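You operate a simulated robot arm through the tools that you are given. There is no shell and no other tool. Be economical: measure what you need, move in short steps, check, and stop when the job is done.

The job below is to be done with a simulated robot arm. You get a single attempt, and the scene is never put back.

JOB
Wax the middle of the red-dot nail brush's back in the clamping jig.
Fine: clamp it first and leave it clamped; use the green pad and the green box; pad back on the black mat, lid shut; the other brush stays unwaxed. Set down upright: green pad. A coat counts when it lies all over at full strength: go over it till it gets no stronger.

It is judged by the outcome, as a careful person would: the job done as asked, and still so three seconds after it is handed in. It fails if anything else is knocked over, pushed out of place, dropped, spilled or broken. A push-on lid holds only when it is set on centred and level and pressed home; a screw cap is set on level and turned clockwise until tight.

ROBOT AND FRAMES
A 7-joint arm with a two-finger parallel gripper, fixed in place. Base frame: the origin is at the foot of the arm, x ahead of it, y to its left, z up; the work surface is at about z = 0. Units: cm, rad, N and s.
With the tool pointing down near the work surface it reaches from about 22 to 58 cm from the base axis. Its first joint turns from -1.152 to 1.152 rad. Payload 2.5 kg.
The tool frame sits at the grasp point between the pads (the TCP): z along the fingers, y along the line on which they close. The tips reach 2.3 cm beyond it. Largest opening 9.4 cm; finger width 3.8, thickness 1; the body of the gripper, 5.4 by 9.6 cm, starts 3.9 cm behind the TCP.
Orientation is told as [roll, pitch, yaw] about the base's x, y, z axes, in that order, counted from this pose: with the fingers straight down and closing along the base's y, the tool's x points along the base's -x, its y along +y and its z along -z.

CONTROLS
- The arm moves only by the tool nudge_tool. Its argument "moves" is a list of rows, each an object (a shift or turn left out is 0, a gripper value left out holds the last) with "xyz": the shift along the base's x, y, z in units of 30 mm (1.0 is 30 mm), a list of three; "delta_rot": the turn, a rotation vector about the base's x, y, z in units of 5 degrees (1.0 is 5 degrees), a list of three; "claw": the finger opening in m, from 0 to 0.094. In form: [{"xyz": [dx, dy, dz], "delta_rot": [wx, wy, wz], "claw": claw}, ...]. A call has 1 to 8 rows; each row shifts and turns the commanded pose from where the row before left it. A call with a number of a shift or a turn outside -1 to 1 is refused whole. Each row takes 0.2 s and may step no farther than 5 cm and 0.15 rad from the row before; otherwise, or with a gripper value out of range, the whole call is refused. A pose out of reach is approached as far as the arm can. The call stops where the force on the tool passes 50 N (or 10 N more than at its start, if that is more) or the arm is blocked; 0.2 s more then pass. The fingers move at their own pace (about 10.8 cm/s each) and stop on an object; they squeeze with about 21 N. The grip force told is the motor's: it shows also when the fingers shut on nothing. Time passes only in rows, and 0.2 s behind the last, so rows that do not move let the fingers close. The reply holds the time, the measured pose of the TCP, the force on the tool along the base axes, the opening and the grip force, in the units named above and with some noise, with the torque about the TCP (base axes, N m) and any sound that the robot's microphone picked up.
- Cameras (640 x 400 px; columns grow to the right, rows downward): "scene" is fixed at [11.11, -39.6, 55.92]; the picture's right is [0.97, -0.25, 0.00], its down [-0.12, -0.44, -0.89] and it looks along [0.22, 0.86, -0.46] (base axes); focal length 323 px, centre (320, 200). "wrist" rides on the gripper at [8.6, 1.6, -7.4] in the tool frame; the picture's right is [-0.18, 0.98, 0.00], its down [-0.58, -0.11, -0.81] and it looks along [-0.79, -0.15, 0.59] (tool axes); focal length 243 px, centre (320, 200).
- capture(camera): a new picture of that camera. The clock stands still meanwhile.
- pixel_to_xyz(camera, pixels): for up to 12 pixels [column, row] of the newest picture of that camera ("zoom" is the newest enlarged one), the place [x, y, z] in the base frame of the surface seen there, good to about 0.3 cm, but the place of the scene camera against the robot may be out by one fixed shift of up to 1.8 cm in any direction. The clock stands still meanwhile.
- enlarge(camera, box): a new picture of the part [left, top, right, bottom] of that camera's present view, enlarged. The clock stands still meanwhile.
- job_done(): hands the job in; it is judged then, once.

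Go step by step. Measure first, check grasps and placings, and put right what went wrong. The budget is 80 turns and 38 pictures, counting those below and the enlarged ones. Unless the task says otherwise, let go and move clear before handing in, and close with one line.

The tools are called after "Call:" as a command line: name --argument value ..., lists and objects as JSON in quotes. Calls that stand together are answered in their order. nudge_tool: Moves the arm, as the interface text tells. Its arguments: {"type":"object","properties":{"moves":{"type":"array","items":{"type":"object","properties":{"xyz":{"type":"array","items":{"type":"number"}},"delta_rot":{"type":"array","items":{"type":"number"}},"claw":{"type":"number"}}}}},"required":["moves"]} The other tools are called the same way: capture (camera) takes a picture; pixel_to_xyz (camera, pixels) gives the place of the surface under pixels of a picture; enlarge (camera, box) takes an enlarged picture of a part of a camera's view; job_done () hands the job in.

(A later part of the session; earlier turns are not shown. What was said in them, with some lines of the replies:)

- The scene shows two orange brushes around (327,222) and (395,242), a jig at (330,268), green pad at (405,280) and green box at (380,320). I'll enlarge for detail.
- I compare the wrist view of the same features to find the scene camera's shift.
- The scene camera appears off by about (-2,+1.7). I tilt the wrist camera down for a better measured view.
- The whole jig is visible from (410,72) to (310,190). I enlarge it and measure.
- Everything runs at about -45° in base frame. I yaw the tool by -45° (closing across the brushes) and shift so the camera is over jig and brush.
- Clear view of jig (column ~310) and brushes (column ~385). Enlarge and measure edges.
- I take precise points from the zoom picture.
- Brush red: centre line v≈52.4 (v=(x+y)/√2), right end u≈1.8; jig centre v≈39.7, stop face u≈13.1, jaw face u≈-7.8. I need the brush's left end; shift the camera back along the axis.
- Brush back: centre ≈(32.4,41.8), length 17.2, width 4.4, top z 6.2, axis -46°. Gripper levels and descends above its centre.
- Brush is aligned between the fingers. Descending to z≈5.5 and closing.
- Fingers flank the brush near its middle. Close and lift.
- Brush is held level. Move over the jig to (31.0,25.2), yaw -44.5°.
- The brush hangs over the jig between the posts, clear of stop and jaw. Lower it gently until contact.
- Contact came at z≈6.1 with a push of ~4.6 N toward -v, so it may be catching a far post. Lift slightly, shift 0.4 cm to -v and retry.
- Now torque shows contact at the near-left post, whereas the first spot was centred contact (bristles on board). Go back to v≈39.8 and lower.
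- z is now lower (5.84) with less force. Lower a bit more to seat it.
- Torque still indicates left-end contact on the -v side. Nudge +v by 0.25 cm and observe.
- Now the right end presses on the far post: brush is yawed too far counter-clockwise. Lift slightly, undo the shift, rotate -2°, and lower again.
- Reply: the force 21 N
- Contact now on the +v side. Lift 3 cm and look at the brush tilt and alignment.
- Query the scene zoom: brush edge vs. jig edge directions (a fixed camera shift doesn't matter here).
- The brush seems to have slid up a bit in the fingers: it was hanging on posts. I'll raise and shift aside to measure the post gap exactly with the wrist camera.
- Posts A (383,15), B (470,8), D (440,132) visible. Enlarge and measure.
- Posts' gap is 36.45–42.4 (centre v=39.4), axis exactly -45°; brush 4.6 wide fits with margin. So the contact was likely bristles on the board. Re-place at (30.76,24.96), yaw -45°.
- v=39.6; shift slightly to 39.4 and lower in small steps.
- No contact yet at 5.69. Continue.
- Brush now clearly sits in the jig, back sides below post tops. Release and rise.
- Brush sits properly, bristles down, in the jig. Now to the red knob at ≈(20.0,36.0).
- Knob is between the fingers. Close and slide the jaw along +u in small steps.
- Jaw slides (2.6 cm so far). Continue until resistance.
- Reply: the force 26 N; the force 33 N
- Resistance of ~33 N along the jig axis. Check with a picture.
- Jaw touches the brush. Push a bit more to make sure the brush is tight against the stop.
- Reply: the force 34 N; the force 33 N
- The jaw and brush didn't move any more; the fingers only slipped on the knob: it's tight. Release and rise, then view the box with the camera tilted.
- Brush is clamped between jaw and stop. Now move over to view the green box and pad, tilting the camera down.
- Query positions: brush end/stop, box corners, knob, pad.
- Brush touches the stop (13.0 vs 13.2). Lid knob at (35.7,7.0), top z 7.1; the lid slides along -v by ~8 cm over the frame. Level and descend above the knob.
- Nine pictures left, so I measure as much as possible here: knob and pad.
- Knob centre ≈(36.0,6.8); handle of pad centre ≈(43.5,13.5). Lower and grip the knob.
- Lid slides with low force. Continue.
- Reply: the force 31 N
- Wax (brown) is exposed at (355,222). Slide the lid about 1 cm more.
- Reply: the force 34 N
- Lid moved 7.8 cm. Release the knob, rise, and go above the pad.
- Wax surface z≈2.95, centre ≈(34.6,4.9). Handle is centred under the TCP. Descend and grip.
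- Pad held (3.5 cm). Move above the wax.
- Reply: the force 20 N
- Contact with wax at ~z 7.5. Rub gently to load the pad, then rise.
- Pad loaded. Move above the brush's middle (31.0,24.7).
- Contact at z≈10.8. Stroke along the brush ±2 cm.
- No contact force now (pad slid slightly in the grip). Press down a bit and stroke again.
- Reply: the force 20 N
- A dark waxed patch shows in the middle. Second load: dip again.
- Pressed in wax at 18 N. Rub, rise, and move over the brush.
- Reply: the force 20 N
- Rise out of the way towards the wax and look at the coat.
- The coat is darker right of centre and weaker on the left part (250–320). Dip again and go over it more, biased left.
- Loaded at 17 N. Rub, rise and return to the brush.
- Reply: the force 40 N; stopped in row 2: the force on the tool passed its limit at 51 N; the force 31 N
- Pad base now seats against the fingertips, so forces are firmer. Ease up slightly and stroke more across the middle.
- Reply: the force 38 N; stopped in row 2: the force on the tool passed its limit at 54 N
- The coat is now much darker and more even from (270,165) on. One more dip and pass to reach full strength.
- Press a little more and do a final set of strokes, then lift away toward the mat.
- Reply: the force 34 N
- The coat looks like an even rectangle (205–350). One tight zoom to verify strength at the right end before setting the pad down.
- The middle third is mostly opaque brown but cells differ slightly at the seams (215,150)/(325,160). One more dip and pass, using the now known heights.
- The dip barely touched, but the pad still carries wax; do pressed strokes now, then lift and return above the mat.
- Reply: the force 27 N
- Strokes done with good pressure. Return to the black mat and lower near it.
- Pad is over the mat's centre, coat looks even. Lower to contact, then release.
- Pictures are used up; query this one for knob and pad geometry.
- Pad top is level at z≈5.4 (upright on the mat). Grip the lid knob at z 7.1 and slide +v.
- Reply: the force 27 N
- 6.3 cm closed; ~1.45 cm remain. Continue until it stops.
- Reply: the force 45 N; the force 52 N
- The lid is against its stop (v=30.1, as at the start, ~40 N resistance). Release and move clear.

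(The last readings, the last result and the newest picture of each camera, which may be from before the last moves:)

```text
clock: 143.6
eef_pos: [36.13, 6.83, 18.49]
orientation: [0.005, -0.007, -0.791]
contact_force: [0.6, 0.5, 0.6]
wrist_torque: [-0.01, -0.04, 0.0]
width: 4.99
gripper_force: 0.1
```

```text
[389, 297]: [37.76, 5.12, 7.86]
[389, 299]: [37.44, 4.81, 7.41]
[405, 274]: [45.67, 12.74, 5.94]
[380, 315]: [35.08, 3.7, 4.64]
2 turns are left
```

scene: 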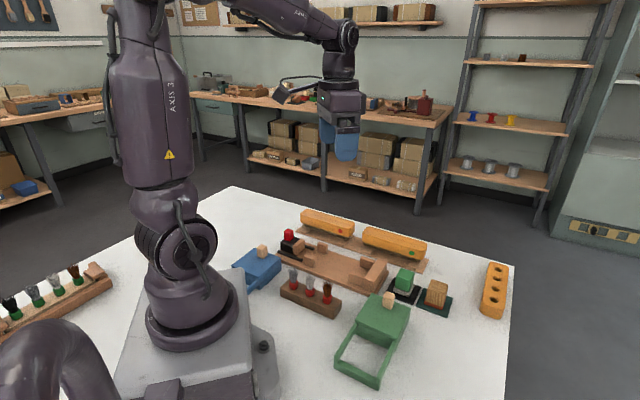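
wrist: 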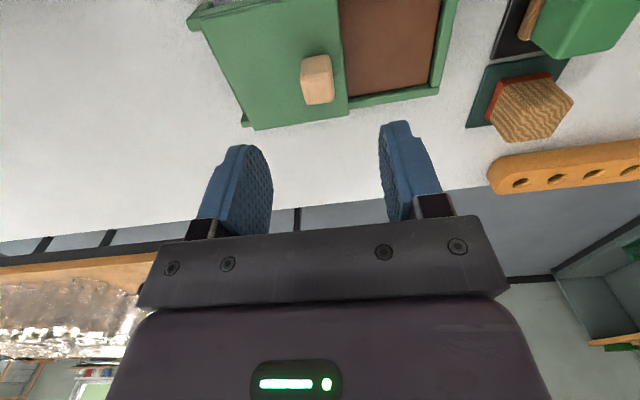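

The lid knob reads about where it was at the start, the gripper is clear and the pad was level on its mat, so I'm handing in.

Call:
job_done

```text
The job is handed in.
```

I waxed the middle of the red-dot brush's back with the green pad, and the brush is still clamped in the jig. The pad stands upright on the black mat, the green box's lid is shut, and I never touched the other brush. In the last picture the coat looked even, but my final dip barely touched the wax, so I can't be sure it is at full strength all over.
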